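You operate a simulated robot arm through the tools that you are given. There is no shell and no other tool.

You run a simulated robot arm. Do the job below in one go: nothing can be reset, and whatever is moved stays where it is left.

JOB
Drain the tub and rinse the mud off the red pot.
Fine: plug on the ledge between the hot and cold taps first, rinse under the cold tap, pot on the brown board, tap off. Set down upright: red tub plug. What is to be rubbed or washed off counts as gone when no trace of it is left.

It is judged by the outcome, as a careful person would: the job done as asked, and still so three seconds after it is handed in. It fails if anything else is knocked over, pushed out of place, dropped, spilled or broken.

ROBOT AND FRAMES
A 7-joint arm with a two-finger parallel gripper, fixed in place. Base frame: the origin is on the floor under the middle of its stand, x ahead of it, y to its left, z up; the work surface is at about z = 0.645. Readings come in m, rad, newtons and seconds.
It reaches about 1.247 m from its shoulder. Its first joint turns from -2.304 to 2.304 rad. Payload 3.91 kg.
The TCP is the grasp point between the finger pads, 0.03 m short of the fingertips. In the tool frame z runs along the fingers and y along their closing line. The gripper opens to 0.11 m. The fingers are 0.02 m wide and 0.01 m thick; the gripper's body (0.048 by 0.112 m) begins 0.055 m behind the TCP.
Orientation is that of the tool frame in the base frame, as [roll, pitch, yaw] about the fixed x, y, z axes, in that order (R = Rz(yaw) Ry(pitch) Rx(roll)). With the fingers straight down and closing along the base's y, the tool's x points along the base's -x, its y along +y and its z along -z.

CONTROLS
- The arm moves only by the tool step_arm. Its argument "deltas" is a list of rows, each a list of 7 numbers: the shift along the tool's x, y, z in m, then the turn, a rotation vector about the tool's x, y, z in rad, then the closure in counts, from 0 (fully open) to 255 (shut). In form: [[dx, dy, dz, ax, ay, az, jaw], ...]. A call has 1 to 20 rows; each row shifts and turns the commanded pose from where the row before left it, along the tool's axes as they then stand. A row lasts 0.2 s, in which the tool goes at most 0.05 m and 0.15 rad; a call with a longer step from one row to the next is refused whole, and so is a gripper value outside its range. A pose out of reach is approached as far as the arm can. The call stops where the force on the tool passes 40 N (or 10 N more than at its start, if that is more) or the arm is blocked; 0.2 s more then pass. Each finger travels about 0.108 m/s and halts on what it meets, pressing with about 22 N; the grip force reading is that of the motor and also rises with nothing between the fingers. The clock runs only during rows and for 0.2 s after the last one: add rows that do not move to give the fingers time. It gives the time, the measured TCP pose, the force on the tool (base axes), the opening and the grip force at its end, in the units of the frame above (readings bear some noise), with the torque about the TCP (base axes, N m) and any sound that the robot's microphone picked up.
- Cameras (640 x 400 px; columns grow to the right, rows downward): "scene" is fixed at [0.3964, -0.4995, 1.4586]; the picture's right is [0.87, -0.49, 0.00], its down [-0.29, -0.51, -0.81] and it looks along [0.40, 0.71, -0.58] (base axes); focal length 246 px, centre (320, 200). "wrist" rides on the gripper at [0.072, 0.017, -0.103] in the tool frame; the picture's right is [-0.23, 0.97, 0.00], its down [-0.76, -0.18, -0.62] and it looks along [-0.61, -0.14, 0.78] (tool axes); focal length 222 px, centre (320, 200). There is no depth. A picture from a camera that has moved, and an enlarged one, comes with that camera's place and axes in the base frame and with its lens.
- snapshot(camera): a new picture of that camera. The clock stands still meanwhile.
- close_up(camera, box): a new picture of the part [left, top, right, bottom] of that camera's present view, enlarged. The clock stands still meanwhile.
- sign_off(): hands the job in; it is judged then, once.

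Places have to be worked out from the pictures, the camera data and where the tool is seen. Open the gripper and draw the arm clear of the work before you hand the job in, unless the task says otherwise.

The tools are called after ">>>" as a command line: name --pt "numbers of a row" for each row, then --argument value for the rest, lists and objects as JSON in quotes. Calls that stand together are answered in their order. step_arm: Moves the arm, as the interface text tells. Its arguments: {"type":"object","properties":{"deltas":{"type":"array","items":{"type":"array","items":{"type":"number"}}}},"required":["deltas"]} The other tools are called the same way: snapshot (camera) takes a picture; close_up (camera, box) takes an enlarged picture of a part of a camera's view; sign_off () hands the job in.

At the start:

```text
time: 0.0
eef_pos: [0.6615, 0.1234, 1.2821]
ee_rot: [3.141, 0.0, -3.14]
force: [0.1, 0.1, 0.6]
wrist_torque: [-0.02, 0.01, -0.01]
opening: 0.1098
finger_force: 0.1
```

scene: 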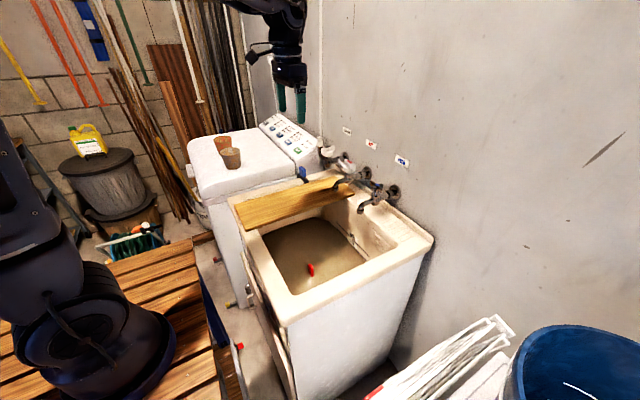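
wrist: 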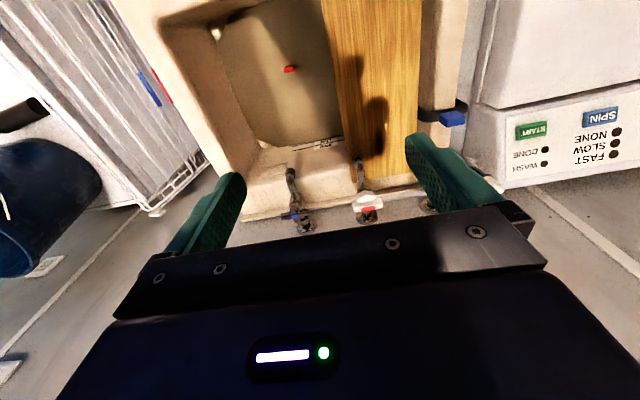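

I start by looking closer at the tub, taps and pots before moving anything.

>>> close_up --camera "scene" --box '[280, 110, 440, 210]'

>>> close_up --camera "scene" --box '[180, 100, 340, 200]'

>>> close_up --camera "scene" --box '[220, 170, 440, 310]'

>>> close_up --camera "wrist" --box '[200, 120, 500, 260]'

```text
4.00 times, centred on (360, 160) of scene
camera zoom: at [0.3964, -0.4995, 1.4586], right [0.87, -0.49, 0.0], down [-0.29, -0.51, -0.81], along [0.4, 0.71, -0.58], focal length 984 px, centre (160, 360)
```

zoom: 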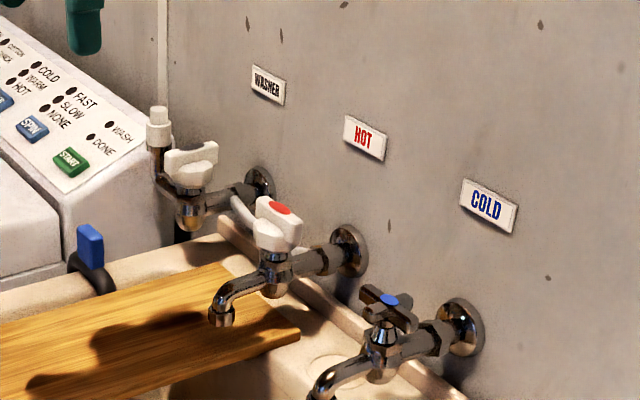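

```text
4.00 times, centred on (260, 150) of scene
camera zoom: at [0.3964, -0.4995, 1.4586], right [0.87, -0.49, 0.0], down [-0.29, -0.51, -0.81], along [0.4, 0.71, -0.58], focal length 984 px, centre (560, 400)
```

zoom: 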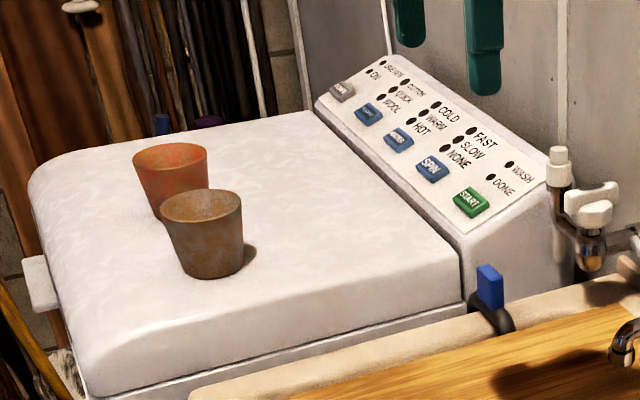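

```text
2.86 times, centred on (330, 240) of scene
camera zoom: at [0.3964, -0.4995, 1.4586], right [0.87, -0.49, 0.0], down [-0.29, -0.51, -0.81], along [0.4, 0.71, -0.58], focal length 703 px, centre (291, 86)
```

zoom: 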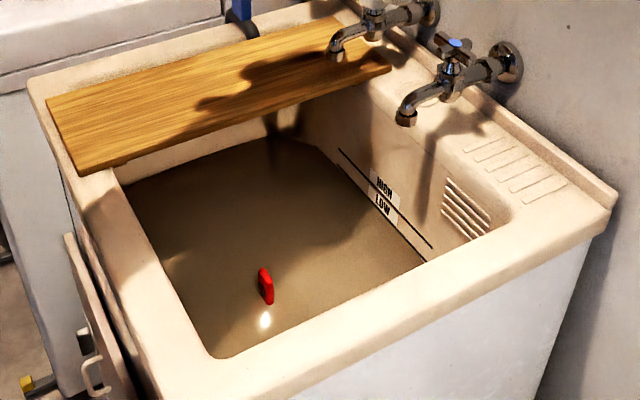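

```text
2.13 times, centred on (350, 190) of wrist
camera zoom: at [0.5905, 0.1411, 1.386], right [0.23, 0.97, 0.0], down [0.76, -0.18, 0.62], along [0.61, -0.14, -0.78], focal length 474 px, centre (256, 221)
```

zoom: 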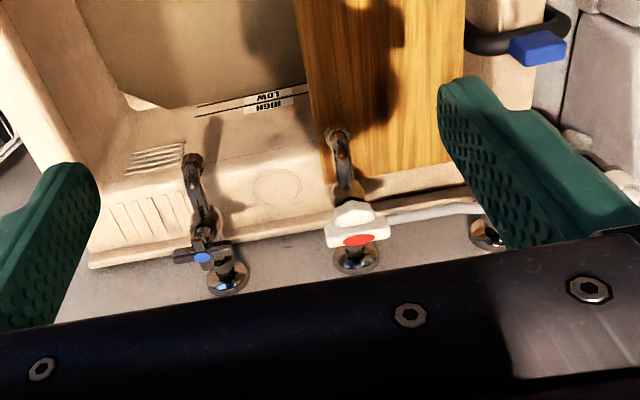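

The cold knob works out at about (0.90, 0.01, 1.03), the hot one at about (0.90, 0.17, 1.04), and the plug handle at about (0.665, 0.043, 0.70). I'll look closer at the pots, the plug and the tub front.

>>> close_up --camera "scene" --box '[205, 125, 253, 175]'

>>> close_up --camera "scene" --box '[200, 260, 330, 400]'

>>> close_up --camera "scene" --box '[285, 250, 335, 290]'

>>> close_up --camera "scene" --box '[290, 150, 410, 225]'

>>> close_up --camera "wrist" --box '[130, 0, 480, 220]'

```text
8.00 times, centred on (229, 150) of scene
camera zoom: at [0.3964, -0.4995, 1.4586], right [0.87, -0.49, 0.0], down [-0.29, -0.51, -0.81], along [0.4, 0.71, -0.58], focal length 1968 px, centre (1048, 600)
```

zoom: 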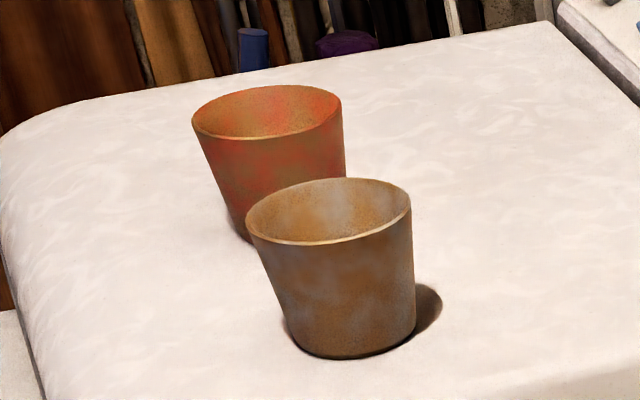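

```text
2.86 times, centred on (265, 330) of scene
camera zoom: at [0.3964, -0.4995, 1.4586], right [0.87, -0.49, 0.0], down [-0.29, -0.51, -0.81], along [0.4, 0.71, -0.58], focal length 703 px, centre (477, -171)
```

zoom: 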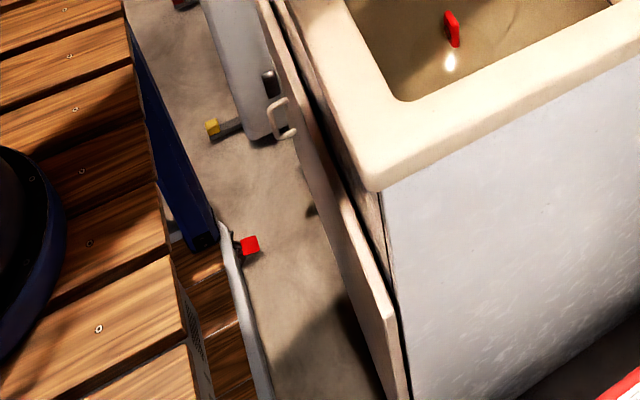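

```text
10.00 times, centred on (310, 270) of scene
camera zoom: at [0.3964, -0.4995, 1.4586], right [0.87, -0.49, 0.0], down [-0.29, -0.51, -0.81], along [0.4, 0.71, -0.58], focal length 2460 px, centre (420, -500)
```

zoom: 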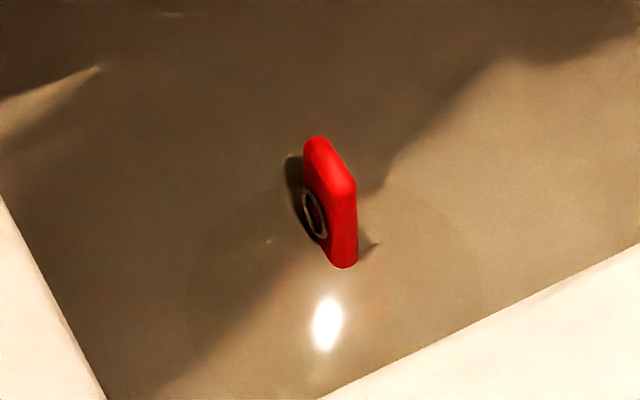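

```text
5.33 times, centred on (350, 188) of scene
camera zoom: at [0.3964, -0.4995, 1.4586], right [0.87, -0.49, 0.0], down [-0.29, -0.51, -0.81], along [0.4, 0.71, -0.58], focal length 1312 px, centre (160, 267)
```

zoom: 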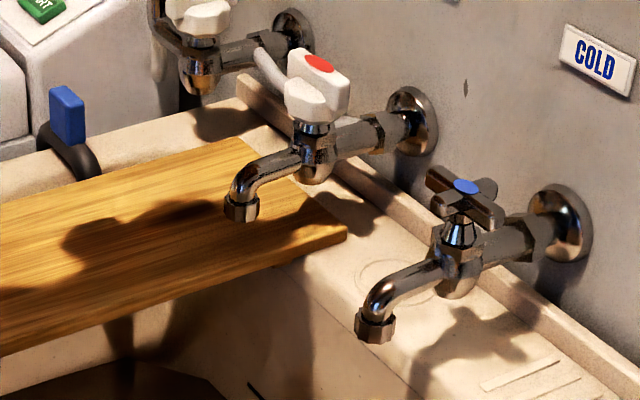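

```text
1.82 times, centred on (305, 110) of wrist
camera zoom: at [0.5905, 0.1411, 1.386], right [0.23, 0.97, 0.0], down [0.76, -0.18, 0.62], along [0.61, -0.14, -0.78], focal length 404 px, centre (347, 364)
```

zoom: 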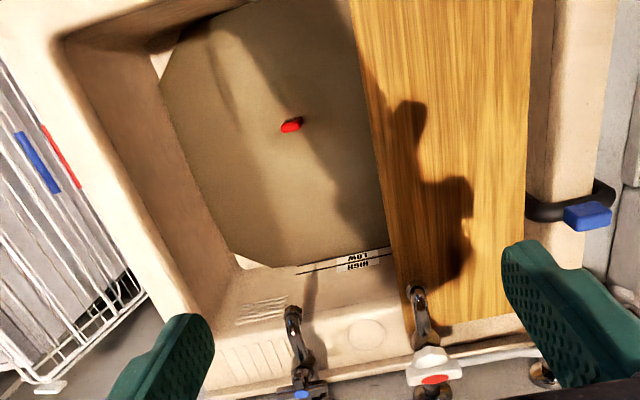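

The red pot is the rear, orange-red one on the washer, and the plug stands in the muddy water with its tab thin along x. I'll turn the tool a quarter so the fingers close along x, keeping the camera on the -y side, then shift over the plug while still high and look again.

>>> step_arm --pt "0 -0.04 0.04 0 0 0 0" --pt "0 -0.04 0.04 0 0 0 0" --pt "0 0 0 0 0 -0.1428 0" --pt "0 0 0 0 0 -0.1428 0" --pt "0 0 0 0 0 -0.1428 0" --pt "0 0 0 0 0 -0.1428 0" --pt "0 0 0 0 0 -0.1428 0" --pt "0 0 0 0 0 -0.1428 0" --pt "0 0 0 0 0 -0.1428 0" --pt "0 0 0 0 0 -0.1428 0" --pt "0 0 0 0 0 -0.1428 0" --pt "0 0 0 0 0 -0.1428 0" --pt "0 0 0 0 0 -0.1428 0"

>>> snapshot --camera "wrist"

>>> snapshot --camera "scene"

```text
refused: row 1 steps farther than a row can; nothing moved
```

```text
taken
camera wrist: at [0.5905, 0.1411, 1.386], right [0.23, 0.97, 0.0], down [0.76, -0.18, 0.62], along [0.61, -0.14, -0.78], focal length 222 px, centre (320, 200)
```

wrist: 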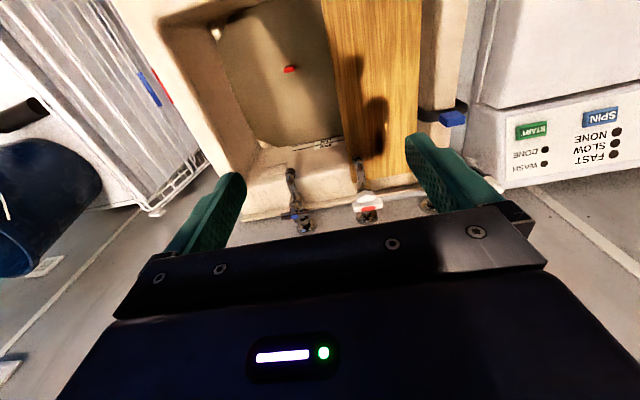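

```text
taken
```

scene: 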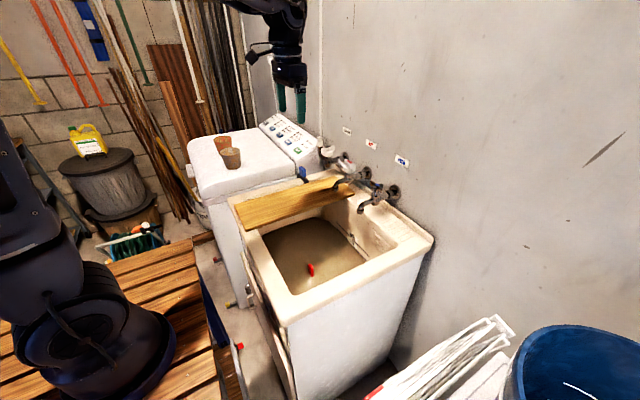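

The diagonal step was longer than 0.05 m, so the call was refused and nothing moved. I'll repeat it with smaller steps.

>>> step_arm --pt "0 -0.03 0.03 0 0 0 0" --pt "0 -0.03 0.03 0 0 0 0" --pt "0 -0.02 0.03 0 0 0 0" --pt "0 0 0 0 0 -0.1428 0" --pt "0 0 0 0 0 -0.1428 0" --pt "0 0 0 0 0 -0.1428 0" --pt "0 0 0 0 0 -0.1428 0" --pt "0 0 0 0 0 -0.1428 0" --pt "0 0 0 0 0 -0.1428 0" --pt "0 0 0 0 0 -0.1428 0" --pt "0 0 0 0 0 -0.1428 0" --pt "0 0 0 0 0 -0.1428 0" --pt "0 0 0 0 0 -0.1428 0" --pt "0 0 0 0 0 -0.1428 0"

>>> snapshot --camera "wrist"

>>> snapshot --camera "scene"

```text
time: 3.0
eef_pos: [0.6624, 0.0433, 1.1934]
ee_rot: [3.142, -0.001, -1.568]
force: [1.7, -0.1, 1.6]
wrist_torque: [0.03, 0.02, 0.02]
opening: 0.11
finger_force: 0.2
```

```text
taken
camera wrist: at [0.6463, -0.0289, 1.2966], right [-0.97, 0.23, 0.0], down [0.18, 0.76, 0.62], along [0.14, 0.61, -0.78], focal length 222 px, centre (320, 200)
```

wrist: 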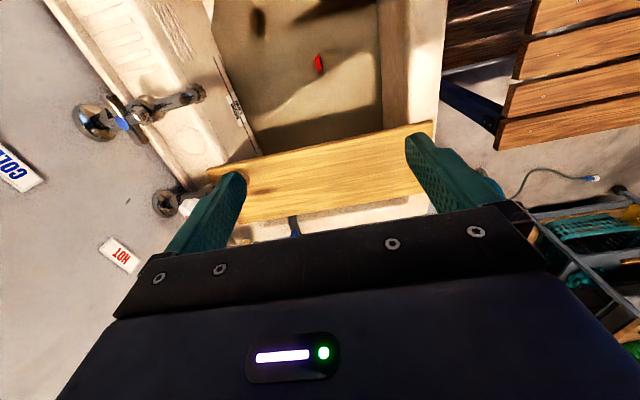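

```text
taken
```

scene: 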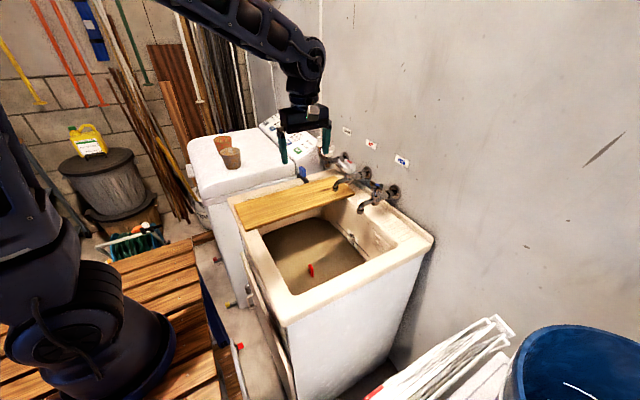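

The plug now triangulates to about (0.664, 0.043). I'll zoom in on it and on the ledge before descending.

>>> close_up --camera "wrist" --box '[270, 25, 370, 90]'

>>> close_up --camera "wrist" --box '[60, 0, 280, 240]'

```text
6.15 times, centred on (320, 58) of wrist
camera zoom: at [0.6463, -0.0289, 1.2966], right [-0.97, 0.23, 0.0], down [0.18, 0.76, 0.62], along [0.14, 0.61, -0.78], focal length 1367 px, centre (320, 1077)
```

zoom: 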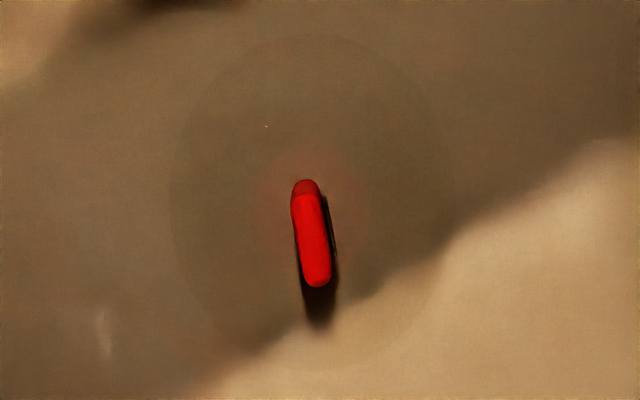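

```text
1.67 times, centred on (170, 120) of wrist
camera zoom: at [0.6463, -0.0289, 1.2966], right [-0.97, 0.23, 0.0], down [0.18, 0.76, 0.62], along [0.14, 0.61, -0.78], focal length 370 px, centre (570, 333)
```

zoom: 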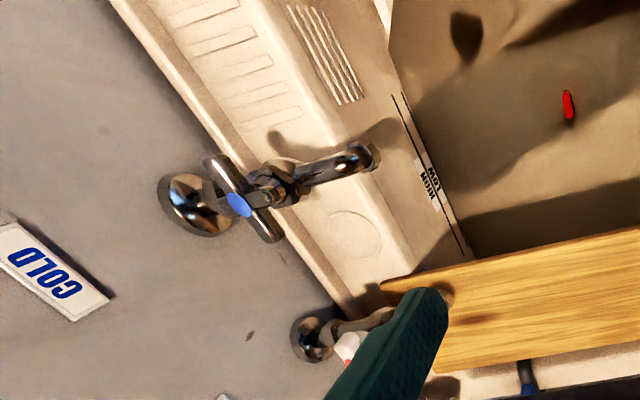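

The tab is about 0.03 m wide along y and 0.01 m thick along x, with its top near z≈0.73 and the water near 0.675. I'll descend to TCP z≈0.84 and check the alignment.

>>> step_arm --pt "0 0 0.045 0 0 0 0" --pt "0 0 0.045 0 0 0 0" --pt "0 0 0.045 0 0 0 0" --pt "0 0 0.045 0 0 0 0" --pt "0 0 0.045 0 0 0 0" --pt "0 0 0.045 0 0 0 0" --pt "0 0 0.045 0 0 0 0" --pt "0 0 0.035 0 0 0 0"

>>> snapshot --camera "wrist"

>>> snapshot --camera "scene"

```text
time: 4.8
eef_pos: [0.6625, 0.043, 0.8411]
ee_rot: [3.14, 0.001, -1.57]
force: [-0.1, -0.2, 0.4]
wrist_torque: [-0.02, -0.05, -0.02]
opening: 0.11
finger_force: 0.1
```

```text
taken
camera wrist: at [0.6465, -0.0289, 0.9449], right [-0.97, 0.23, 0.0], down [0.18, 0.76, 0.62], along [0.14, 0.61, -0.78], focal length 222 px, centre (320, 200)
```

wrist: 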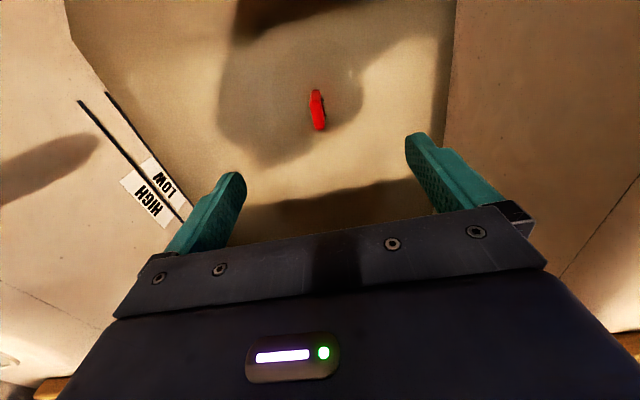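

```text
taken
```

scene: 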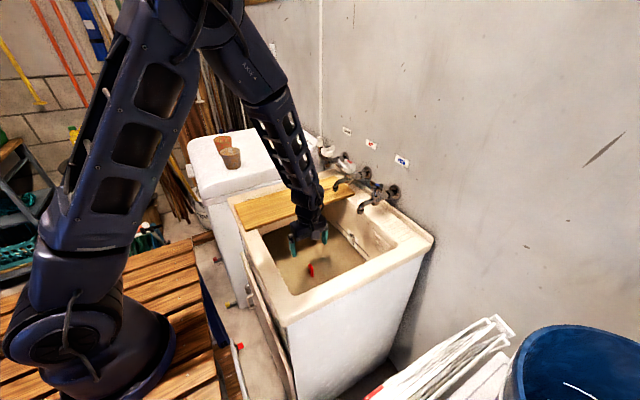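

The tab sits centred between the open fingers at about (0.664, 0.040). I'll descend to z≈0.725 with the fingertips above the water, then close.

>>> step_arm --pt "0.003 -0.001 0.04 0 0 0 0" --pt "0 0 0.04 0 0 0 0" --pt "0 0 0.035 0 0 0 0" --pt "0 0 0 0 0 0 0"

>>> close_up --camera "wrist" --box '[200, 60, 460, 230]'

>>> close_up --camera "scene" --box '[260, 180, 380, 290]'

```text
time: 5.8
eef_pos: [0.6607, 0.0408, 0.727]
ee_rot: [-3.141, -0.001, -1.571]
force: [1.1, -0.4, 0.2]
wrist_torque: [0.02, 0.0, 0.0]
opening: 0.1099
finger_force: 0.1
```

```text
2.35 times, centred on (330, 145) of wrist
camera zoom: at [0.6451, -0.0315, 0.8309], right [-0.97, 0.23, 0.0], down [0.18, 0.76, 0.62], along [0.14, 0.61, -0.78], focal length 523 px, centre (296, 329)
```

zoom: 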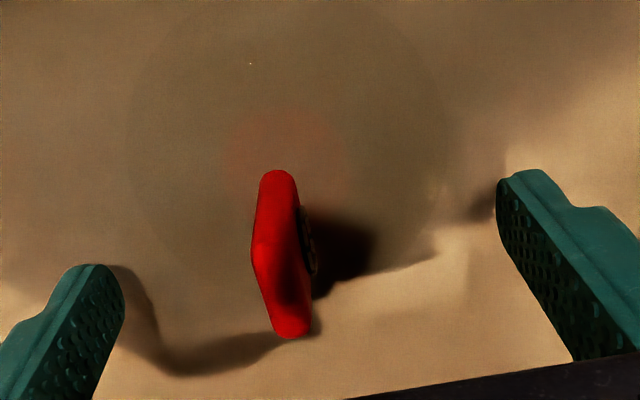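

```text
3.64 times, centred on (320, 235) of scene
camera zoom: at [0.3964, -0.4995, 1.4586], right [0.87, -0.49, 0.0], down [-0.29, -0.51, -0.81], along [0.4, 0.71, -0.58], focal length 894 px, centre (320, 73)
```

zoom: 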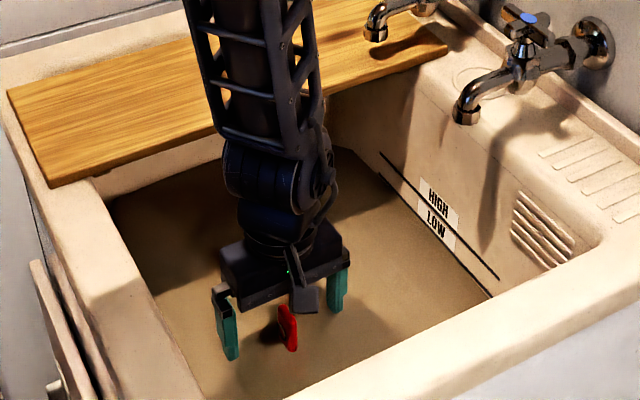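

The fingers straddle the tab, which is about 4 mm to +x and 3 mm to -y of the TCP. I'll centre on it, drop 4 mm and close.

>>> step_arm --pt "0.003 -0.004 0.004 0 0 0 0" --pt "0 0 0 0 0 0 0" --pt "0 0 0 0 0 0 255" --pt "0 0 0 0 0 0 255" --pt "0 0 0 0 0 0 255" --pt "0 0 0 0 0 0 255" --pt "0 0 0 0 0 0 255"

>>> close_up --camera "wrist" --box '[200, 60, 460, 230]'

```text
time: 7.4
eef_pos: [0.6655, 0.0385, 0.7226]
ee_rot: [3.139, 0.001, -1.571]
force: [1.0, -0.3, 0.9]
wrist_torque: [-0.03, 0.03, 0.02]
opening: 0.0105
finger_force: 21.7
```

```text
2.35 times, centred on (330, 145) of wrist
camera zoom: at [0.6489, -0.0344, 0.8269], right [-0.97, 0.23, 0.0], down [0.18, 0.76, 0.62], along [0.14, 0.61, -0.78], focal length 523 px, centre (296, 329)
```

zoom: 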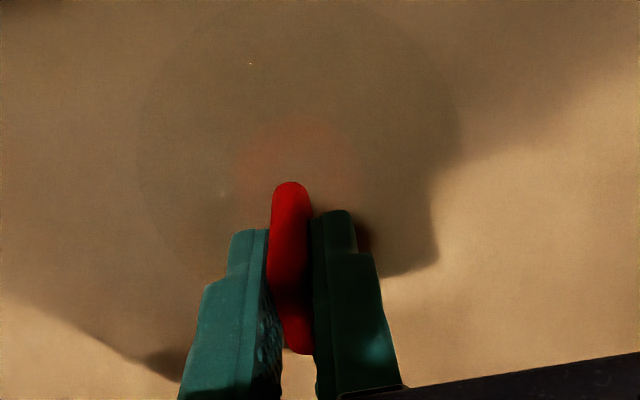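

The grip is on the tab (opening 0.0105, 22 N). I'll lift slowly in small steps and watch the force.

>>> step_arm --pt "0 0 -0.005 0 0 0 255" --pt "0 0 -0.005 0 0 0 255" --pt "0 0 -0.01 0 0 0 255" --pt "0 0 -0.01 0 0 0 255"

>>> close_up --camera "wrist" --box '[200, 60, 460, 230]'

>>> close_up --camera "scene" --box '[240, 180, 400, 290]'

```text
time: 8.4
eef_pos: [0.6668, 0.038, 0.7529]
ee_rot: [3.14, 0.0, -1.57]
force: [0.1, 0.3, -1.6]
wrist_torque: [-0.01, 0.02, 0.02]
opening: 0.0104
finger_force: 22.4
```

```text
2.35 times, centred on (330, 145) of wrist
camera zoom: at [0.6502, -0.0348, 0.8566], right [-0.97, 0.23, 0.0], down [0.18, 0.76, 0.62], along [0.14, 0.61, -0.78], focal length 523 px, centre (296, 329)
```

zoom: 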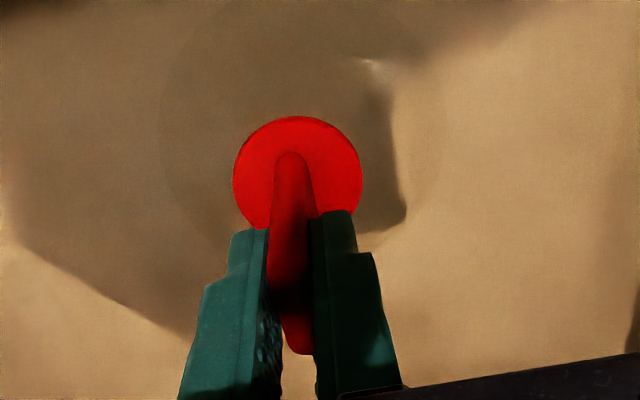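

```text
3.64 times, centred on (320, 235) of scene
camera zoom: at [0.3964, -0.4995, 1.4586], right [0.87, -0.49, 0.0], down [-0.29, -0.51, -0.81], along [0.4, 0.71, -0.58], focal length 894 px, centre (320, 73)
```

zoom: 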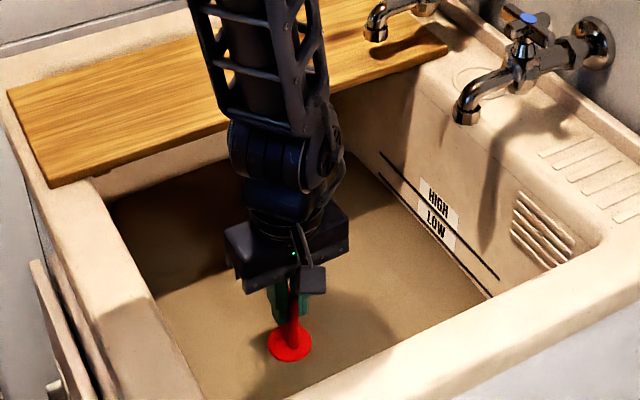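

The plug came free easily, with its disc about 0.08 m below the TCP. I'll lift it straight up out of the tub, hold it over the water for a moment and see how the tub drains.

>>> step_arm --pt "0 0 -0.02 0 0 0 255" --pt "0 0 -0.03 0 0 0 255" --pt "0 0 -0.04 0 0 0 255" --pt "0 0 -0.04 0 0 0 255" --pt "0 0 -0.04 0 0 0 255" --pt "0 0 -0.04 0 0 0 255" --pt "0 0 -0.04 0 0 0 255" --pt "0 0 -0.04 0 0 0 255" --pt "0 0 -0.02 0 0 0 255" --pt "0 0 0 0 0 0 255" --pt "0 0 0 0 0 0 255" --pt "0 0 0 0 0 0 255"

>>> snapshot --camera "wrist"

>>> close_up --camera "scene" --box '[220, 90, 440, 310]'

```text
time: 11.0
eef_pos: [0.6662, 0.0393, 1.0645]
ee_rot: [3.141, -0.001, -1.572]
force: [0.1, 0.6, -0.4]
wrist_torque: [0.01, -0.01, -0.03]
opening: 0.0105
finger_force: 22.2
```

```text
taken
camera wrist: at [0.6501, -0.0333, 1.1681], right [-0.97, 0.23, 0.0], down [0.18, 0.76, 0.62], along [0.14, 0.61, -0.78], focal length 222 px, centre (320, 200)
```

wrist: 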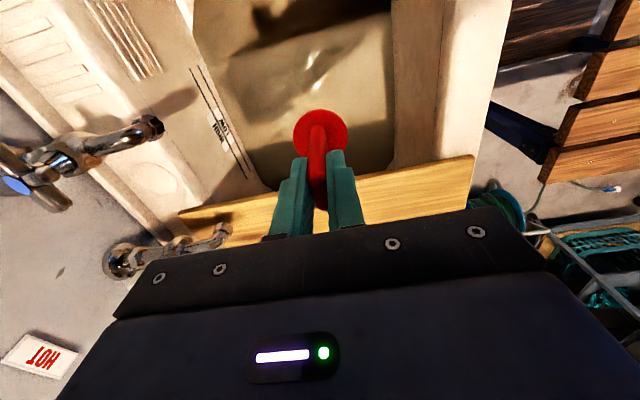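

```text
1.82 times, centred on (330, 200) of scene
camera zoom: at [0.3964, -0.4995, 1.4586], right [0.87, -0.49, 0.0], down [-0.29, -0.51, -0.81], along [0.4, 0.71, -0.58], focal length 447 px, centre (302, 200)
```

zoom: 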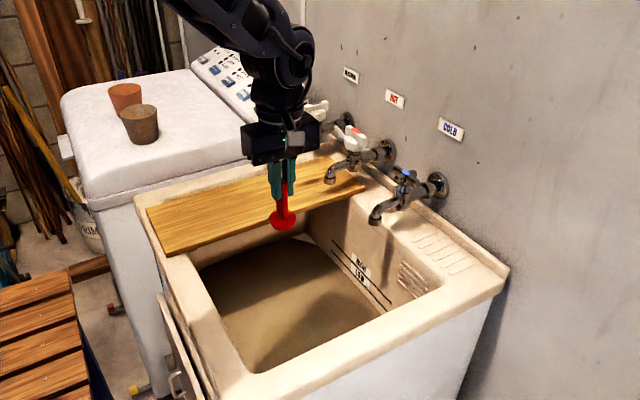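

The water is draining, and the marked circle on the ledge again comes out at about (0.923, 0.086, 0.896). I'll shift to y≈0.088 and carry the plug forward between the taps to x≈0.915, staying high.

>>> step_arm --pt "-0.025 0 0 0 0 0 255" --pt "-0.024 0 0 0 0 0 255" --pt "0 -0.04 0 0 0 0 255" --pt "0 -0.04 0 0 0 0 255" --pt "0 -0.04 0 0 0 0 255" --pt "0 -0.04 0 0 0 0 255" --pt "0 -0.04 0 0 0 0 255" --pt "0 -0.03 0 0 0 0 255" --pt "0 -0.018 0 0 0 0 255" --pt "0 0 0 0 0 0 255"

>>> snapshot --camera "wrist"

>>> close_up --camera "scene" --box '[290, 110, 440, 220]'

```text
time: 13.2
eef_pos: [0.917, 0.0862, 1.0635]
ee_rot: [3.14, 0.001, -1.571]
force: [0.6, 0.0, -0.5]
wrist_torque: [0.0, -0.01, 0.0]
opening: 0.0102
finger_force: 22.3
```

```text
taken
camera wrist: at [0.8999, 0.0141, 1.1672], right [-0.97, 0.23, 0.0], down [0.18, 0.76, 0.62], along [0.14, 0.61, -0.78], focal length 222 px, centre (320, 200)
```

wrist: 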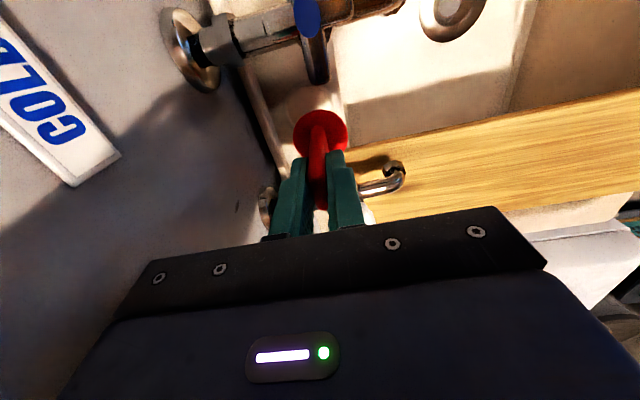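

```text
3.64 times, centred on (365, 165) of scene
camera zoom: at [0.3964, -0.4995, 1.4586], right [0.87, -0.49, 0.0], down [-0.29, -0.51, -0.81], along [0.4, 0.71, -0.58], focal length 894 px, centre (156, 327)
```

zoom: 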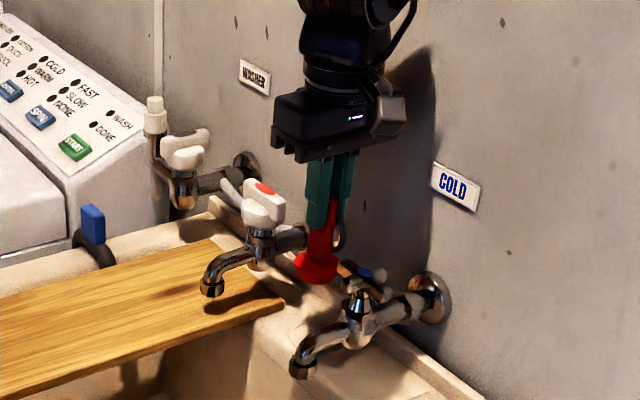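

The plug hangs over the marked circle, and the gripper body clears both knobs by about 2 cm. I'll lower to about 1 cm above the ledge and check.

>>> step_arm --pt "0 0 0.025 0 0 0 255" --pt "0 0 0.025 0 0 0 255" --pt "0 0 0.02 0 0 0 255" --pt "0 0 0 0 0 0 255"

>>> snapshot --camera "wrist"

>>> close_up --camera "scene" --box '[310, 120, 420, 210]'

```text
time: 14.2
eef_pos: [0.9153, 0.0879, 0.9946]
ee_rot: [3.141, 0.0, -1.571]
force: [0.2, -0.2, -0.3]
wrist_torque: [0.05, -0.02, -0.01]
opening: 0.0106
finger_force: 21.5
```

```text
taken
camera wrist: at [0.8993, 0.0157, 1.0983], right [-0.97, 0.23, 0.0], down [0.18, 0.76, 0.62], along [0.14, 0.61, -0.78], focal length 222 px, centre (320, 200)
```

wrist: 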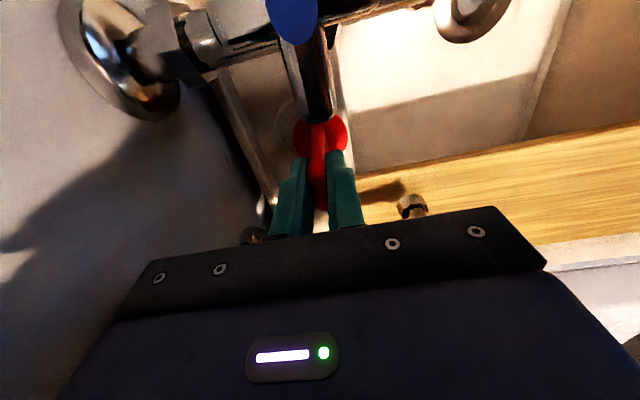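

```text
4.44 times, centred on (365, 165) of scene
camera zoom: at [0.3964, -0.4995, 1.4586], right [0.87, -0.49, 0.0], down [-0.29, -0.51, -0.81], along [0.4, 0.71, -0.58], focal length 1093 px, centre (120, 356)
```

zoom: 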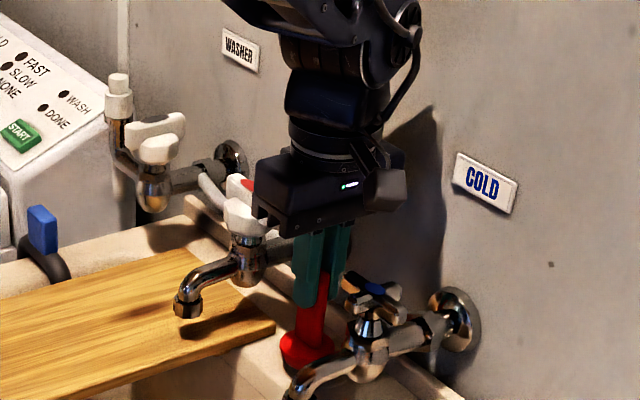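

The clearances still look fine, with the camera well above the cold handle. I'll go down in small steps to feel for the ledge.

>>> step_arm --pt "0 0 0.004 0 0 0 255" --pt "0 0 0.004 0 0 0 255" --pt "0 0 0.004 0 0 0 255"

>>> close_up --camera "scene" --box '[340, 165, 400, 205]'

```text
time: 15.0
eef_pos: [0.9161, 0.0874, 0.9814]
ee_rot: [3.141, -0.002, -1.569]
force: [-0.1, -0.4, -1.0]
wrist_torque: [-0.02, -0.02, 0.0]
opening: 0.0103
finger_force: 22.3
```

```text
10.00 times, centred on (370, 185) of scene
camera zoom: at [0.3964, -0.4995, 1.4586], right [0.87, -0.49, 0.0], down [-0.29, -0.51, -0.81], along [0.4, 0.71, -0.58], focal length 2460 px, centre (-180, 350)
```

zoom: 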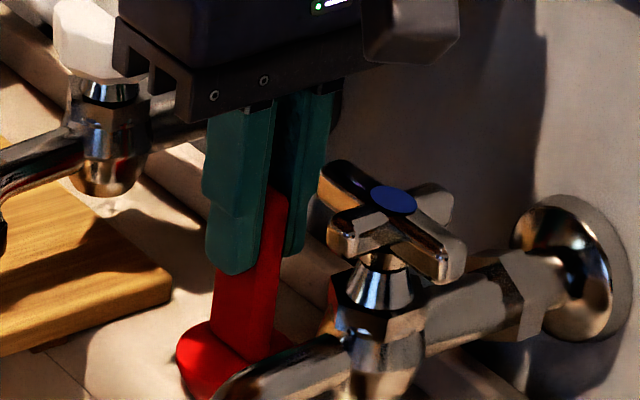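

There is no contact yet. I'll go on down in 2–3 mm steps until the force reading shows the ledge.

>>> step_arm --pt "0 0 0.003 0 0 0 255" --pt "0 0 0.002 0 0 0 255"

>>> step_arm --pt "0 0 0.002 0 0 0 255" --pt "0 0 0.002 0 0 0 255"

```text
time: 15.6
eef_pos: [0.9167, 0.0884, 0.9785]
ee_rot: [-3.137, 0.001, -1.571]
force: [3.7, 0.2, 8.6]
wrist_torque: [-0.06, -0.39, -0.03]
opening: 0.01
finger_force: 19.4
```

```text
time: 16.2
eef_pos: [0.916, 0.0866, 0.9724]
ee_rot: [-3.141, 0.002, -1.572]
force: [1.5, 1.4, 32.0]
wrist_torque: [0.04, -0.1, 0.01]
opening: 0.0108
finger_force: 21.6
```

The plug touches the ledge and is pressed on it at 32 N. I'll ease back a few mm to unload, then open just enough to release.

>>> step_arm --pt "0 0 -0.002 0 0 0 255" --pt "0 0 -0.002 0 0 0 255"

>>> close_up --camera "wrist" --box '[220, 60, 420, 240]'

```text
time: 16.8
eef_pos: [0.9152, 0.0861, 0.9718]
ee_rot: [3.138, 0.0, -1.572]
force: [0.4, 0.0, -0.5]
wrist_torque: [0.04, -0.02, 0.02]
opening: 0.0108
finger_force: 21.7
```

```text
2.22 times, centred on (320, 150) of wrist
camera zoom: at [0.899, 0.0143, 1.0773], right [-0.97, 0.23, 0.0], down [0.18, 0.76, 0.62], along [0.14, 0.61, -0.78], focal length 494 px, centre (320, 311)
```

zoom: 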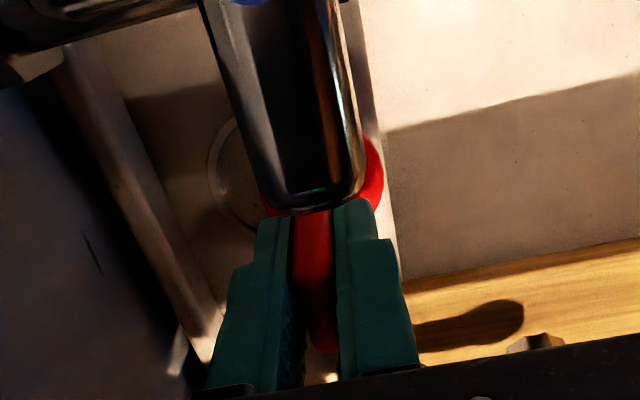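

The disc's front edge is only a few mm from the ledge's rounded edge at x≈0.891. I'll lift slightly, shift 10 mm toward the wall to centre it on the circle, and set it down again.

>>> step_arm --pt "0 0 -0.008 0 0 0 255" --pt "0 -0.005 0 0 0 0 255" --pt "0 -0.005 0 0 0 0 255" --pt "0 0 0 0 0 0 255" --pt "0 0 0.003 0 0 0 255" --pt "0 0 0.003 0 0 0 255"

>>> close_up --camera "wrist" --box '[220, 60, 420, 240]'

```text
time: 18.2
eef_pos: [0.9258, 0.087, 0.9785]
ee_rot: [-3.141, 0.001, -1.571]
force: [0.1, -0.6, -0.9]
wrist_torque: [0.0, 0.0, 0.04]
opening: 0.0102
finger_force: 22.0
```

```text
2.22 times, centred on (320, 150) of wrist
camera zoom: at [0.9092, 0.0143, 1.0822], right [-0.97, 0.23, 0.0], down [0.18, 0.76, 0.62], along [0.14, 0.61, -0.78], focal length 494 px, centre (320, 311)
```

zoom: 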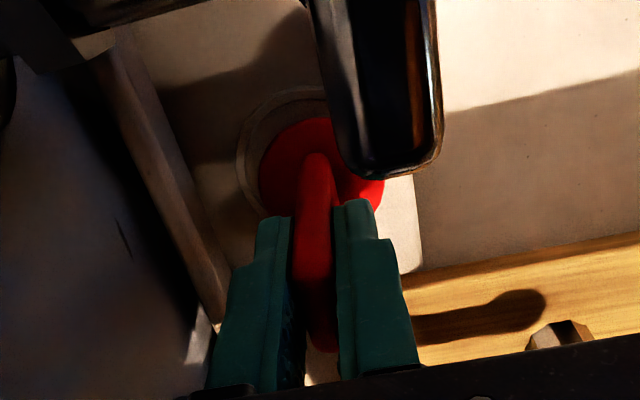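

It is now well inside the circle. I'll lower in 2 mm steps to light contact.

>>> step_arm --pt "0 0 0.003 0 0 0 255" --pt "0 0 0.002 0 0 0 255"

>>> step_arm --pt "0 0 0.0015 0 0 0 255"

```text
time: 18.8
eef_pos: [0.926, 0.0869, 0.9734]
ee_rot: [-3.14, -0.002, -1.572]
force: [0.6, -0.6, -0.2]
wrist_torque: [0.01, -0.03, 0.02]
opening: 0.0105
finger_force: 21.7
```

```text
time: 19.2
eef_pos: [0.9253, 0.0869, 0.973]
ee_rot: [-3.14, 0.002, -1.573]
force: [-3.1, -1.8, 10.8]
wrist_torque: [-0.29, 0.26, 0.0]
opening: 0.0102
finger_force: 21.9
```

The disc is seated with about 11 N of contact. I'll back off 1 mm and open gently to release the tab.

>>> step_arm --pt "0 0 -0.001 0 0 0 255" --pt "0 0 0 0 0 0 225" --pt "0 0 0 0 0 0 200" --pt "0 0 0 0 0 0 170" --pt "0 0 0 0 0 0 150" --pt "0 0 0 0 0 0 150"

>>> close_up --camera "wrist" --box '[220, 60, 420, 240]'

>>> close_up --camera "scene" --box '[330, 140, 420, 210]'

```text
time: 20.6
eef_pos: [0.9262, 0.0882, 0.9728]
ee_rot: [3.14, 0.0, -1.571]
force: [-0.4, -0.1, 0.1]
wrist_torque: [0.0, -0.02, -0.01]
opening: 0.0454
finger_force: 0.1
```

```text
2.22 times, centred on (320, 150) of wrist
camera zoom: at [0.9093, 0.0151, 1.0766], right [-0.97, 0.23, 0.0], down [0.18, 0.76, 0.62], along [0.14, 0.61, -0.78], focal length 494 px, centre (320, 311)
```

zoom: 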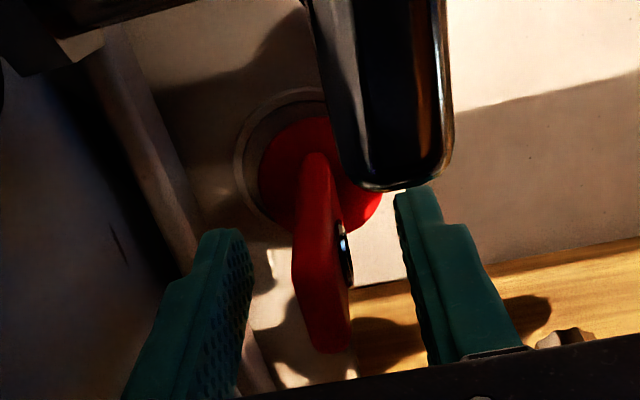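

```text
5.71 times, centred on (375, 175) of scene
camera zoom: at [0.3964, -0.4995, 1.4586], right [0.87, -0.49, 0.0], down [-0.29, -0.51, -0.81], along [0.4, 0.71, -0.58], focal length 1406 px, centre (6, 343)
```

zoom: 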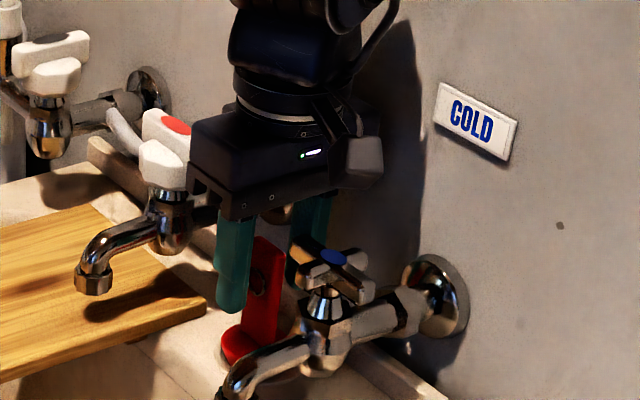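

The plug stands upright on the circle and is released. I'll rise straight up and then check it and the tub.

>>> step_arm --pt "0 0 -0.02 0 0 0 150" --pt "0 0 -0.03 0 0 0 150" --pt "0 0 -0.04 0 0 0 150" --pt "0 0 -0.04 0 0 0 150" --pt "0 0 -0.04 0 0 0 150" --pt "0 0 -0.04 0 0 0 150" --pt "0 0.04 0 0 0 0 150" --pt "0 0.04 0 0 0 0 150" --pt "0 0.04 0 0 0 0 0" --pt "0 0.04 0 0 0 0 0"

>>> snapshot --camera "wrist"

>>> close_up --camera "scene" --box '[230, 130, 440, 300]'

>>> close_up --camera "scene" --box '[340, 160, 410, 210]'

```text
time: 22.8
eef_pos: [0.7664, 0.085, 1.1831]
ee_rot: [3.141, -0.001, -1.571]
force: [0.3, 0.3, -1.2]
wrist_torque: [-0.02, 0.05, -0.02]
opening: 0.1101
finger_force: 0.0
```

```text
taken
camera wrist: at [0.7494, 0.013, 1.2875], right [-0.97, 0.23, 0.0], down [0.18, 0.76, 0.62], along [0.14, 0.61, -0.78], focal length 222 px, centre (320, 200)
```

wrist: 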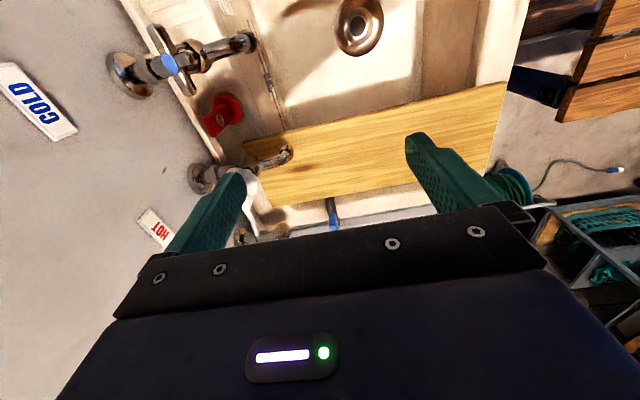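

```text
2.35 times, centred on (335, 215) of scene
camera zoom: at [0.3964, -0.4995, 1.4586], right [0.87, -0.49, 0.0], down [-0.29, -0.51, -0.81], along [0.4, 0.71, -0.58], focal length 579 px, centre (285, 165)
```

zoom: 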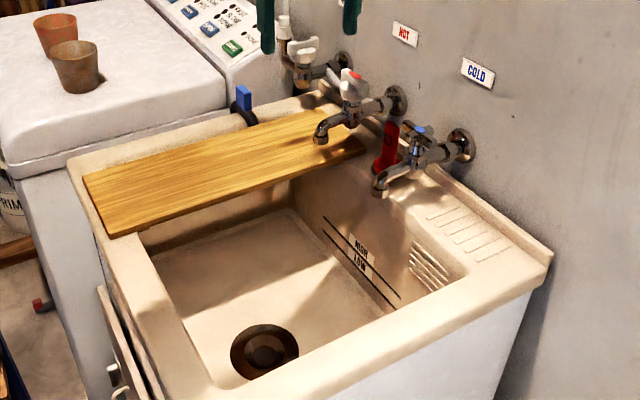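

```text
8.00 times, centred on (375, 185) of scene
camera zoom: at [0.3964, -0.4995, 1.4586], right [0.87, -0.49, 0.0], down [-0.29, -0.51, -0.81], along [0.4, 0.71, -0.58], focal length 1968 px, centre (-120, 320)
```

zoom: 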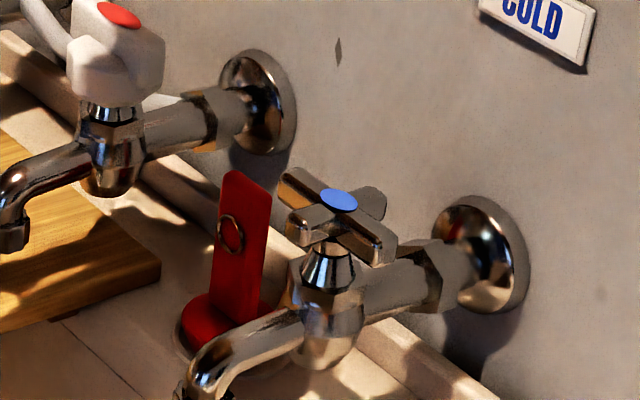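

The tub is drained and the plug stands upright between the taps. Next I'll look at the pots from above the board before deciding on the grasp, keeping well clear of everything.

>>> step_arm --pt "-0.0306 0.0295 -0.0084 0 0 0 0" --pt "-0.0306 0.0295 -0.0084 0 0 0 0" --pt "-0.0306 0.0295 -0.0084 0 0 0 0" --pt "-0.0306 0.0295 -0.0084 0 0 0 0" --pt "-0.0306 0.0295 -0.0084 0 0 0 0" --pt "-0.0306 0.0295 -0.0084 0 0 0 0" --pt "-0.0306 0.0295 -0.0084 0 0 0 0" --pt "-0.0306 0.0295 -0.0084 0 0 0 0" --pt "0 0 0 0 0 0 0"

>>> snapshot --camera "wrist"

>>> close_up --camera "scene" --box '[205, 125, 253, 175]'

```text
time: 24.8
eef_pos: [0.5289, 0.3331, 1.2516]
ee_rot: [-3.141, 0.001, -1.573]
force: [0.1, -0.1, 0.3]
wrist_torque: [-0.02, -0.04, 0.04]
opening: 0.1102
finger_force: 0.0
```

```text
taken
camera wrist: at [0.5126, 0.2616, 1.3557], right [-0.97, 0.23, 0.0], down [0.18, 0.76, 0.62], along [0.14, 0.61, -0.78], focal length 222 px, centre (320, 200)
```

wrist: 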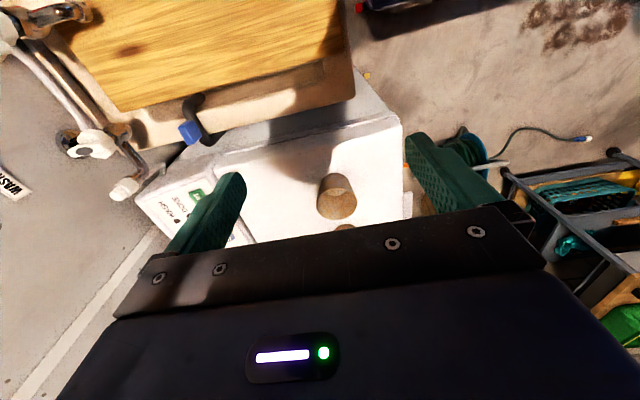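

```text
8.00 times, centred on (229, 150) of scene
camera zoom: at [0.3964, -0.4995, 1.4586], right [0.87, -0.49, 0.0], down [-0.29, -0.51, -0.81], along [0.4, 0.71, -0.58], focal length 1968 px, centre (1048, 600)
```

zoom: 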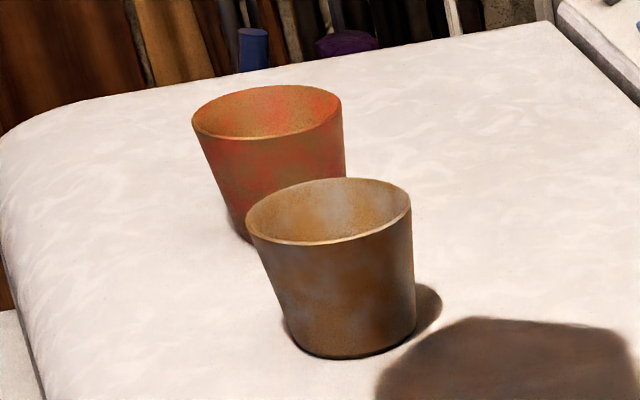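

The front pot is visible, and the red one is hidden behind the gripper edge. I'll move a bit further toward +y and up so both are seen from above.

>>> step_arm --pt "-0.04 0 -0.01 0 0 0 0" --pt "-0.04 0 -0.01 0 0 0 0" --pt "-0.04 0 -0.01 0 0 0 0" --pt "-0.04 0 -0.01 0 0 0 0" --pt "0 0 0 0 0 0 0"

>>> snapshot --camera "wrist"

>>> close_up --camera "wrist" --box '[260, 70, 420, 200]'

```text
time: 26.0
eef_pos: [0.5305, 0.4925, 1.2907]
ee_rot: [-3.141, 0.0, -1.573]
force: [0.3, -0.2, 0.0]
wrist_torque: [-0.02, -0.02, -0.01]
opening: 0.1101
finger_force: 0.1
```

```text
taken
camera wrist: at [0.5137, 0.4196, 1.3948], right [-0.97, 0.23, 0.0], down [0.18, 0.76, 0.62], along [0.14, 0.61, -0.78], focal length 222 px, centre (320, 200)
```

wrist: 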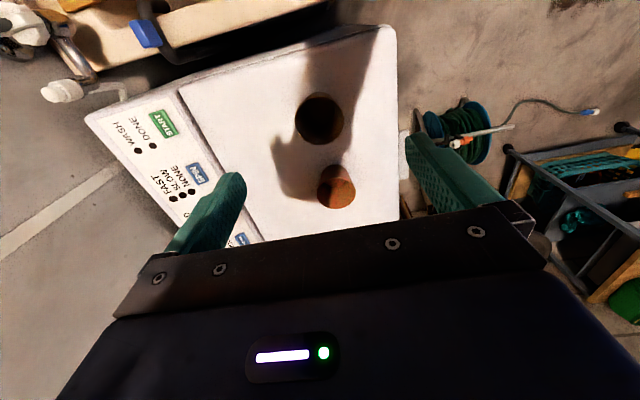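

```text
3.08 times, centred on (340, 135) of wrist
camera zoom: at [0.5137, 0.4196, 1.3948], right [-0.97, 0.23, 0.0], down [0.18, 0.76, 0.62], along [0.14, 0.61, -0.78], focal length 684 px, centre (258, 400)
```

zoom: 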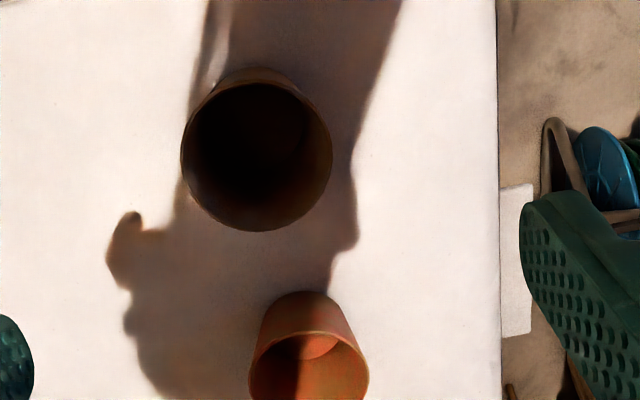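

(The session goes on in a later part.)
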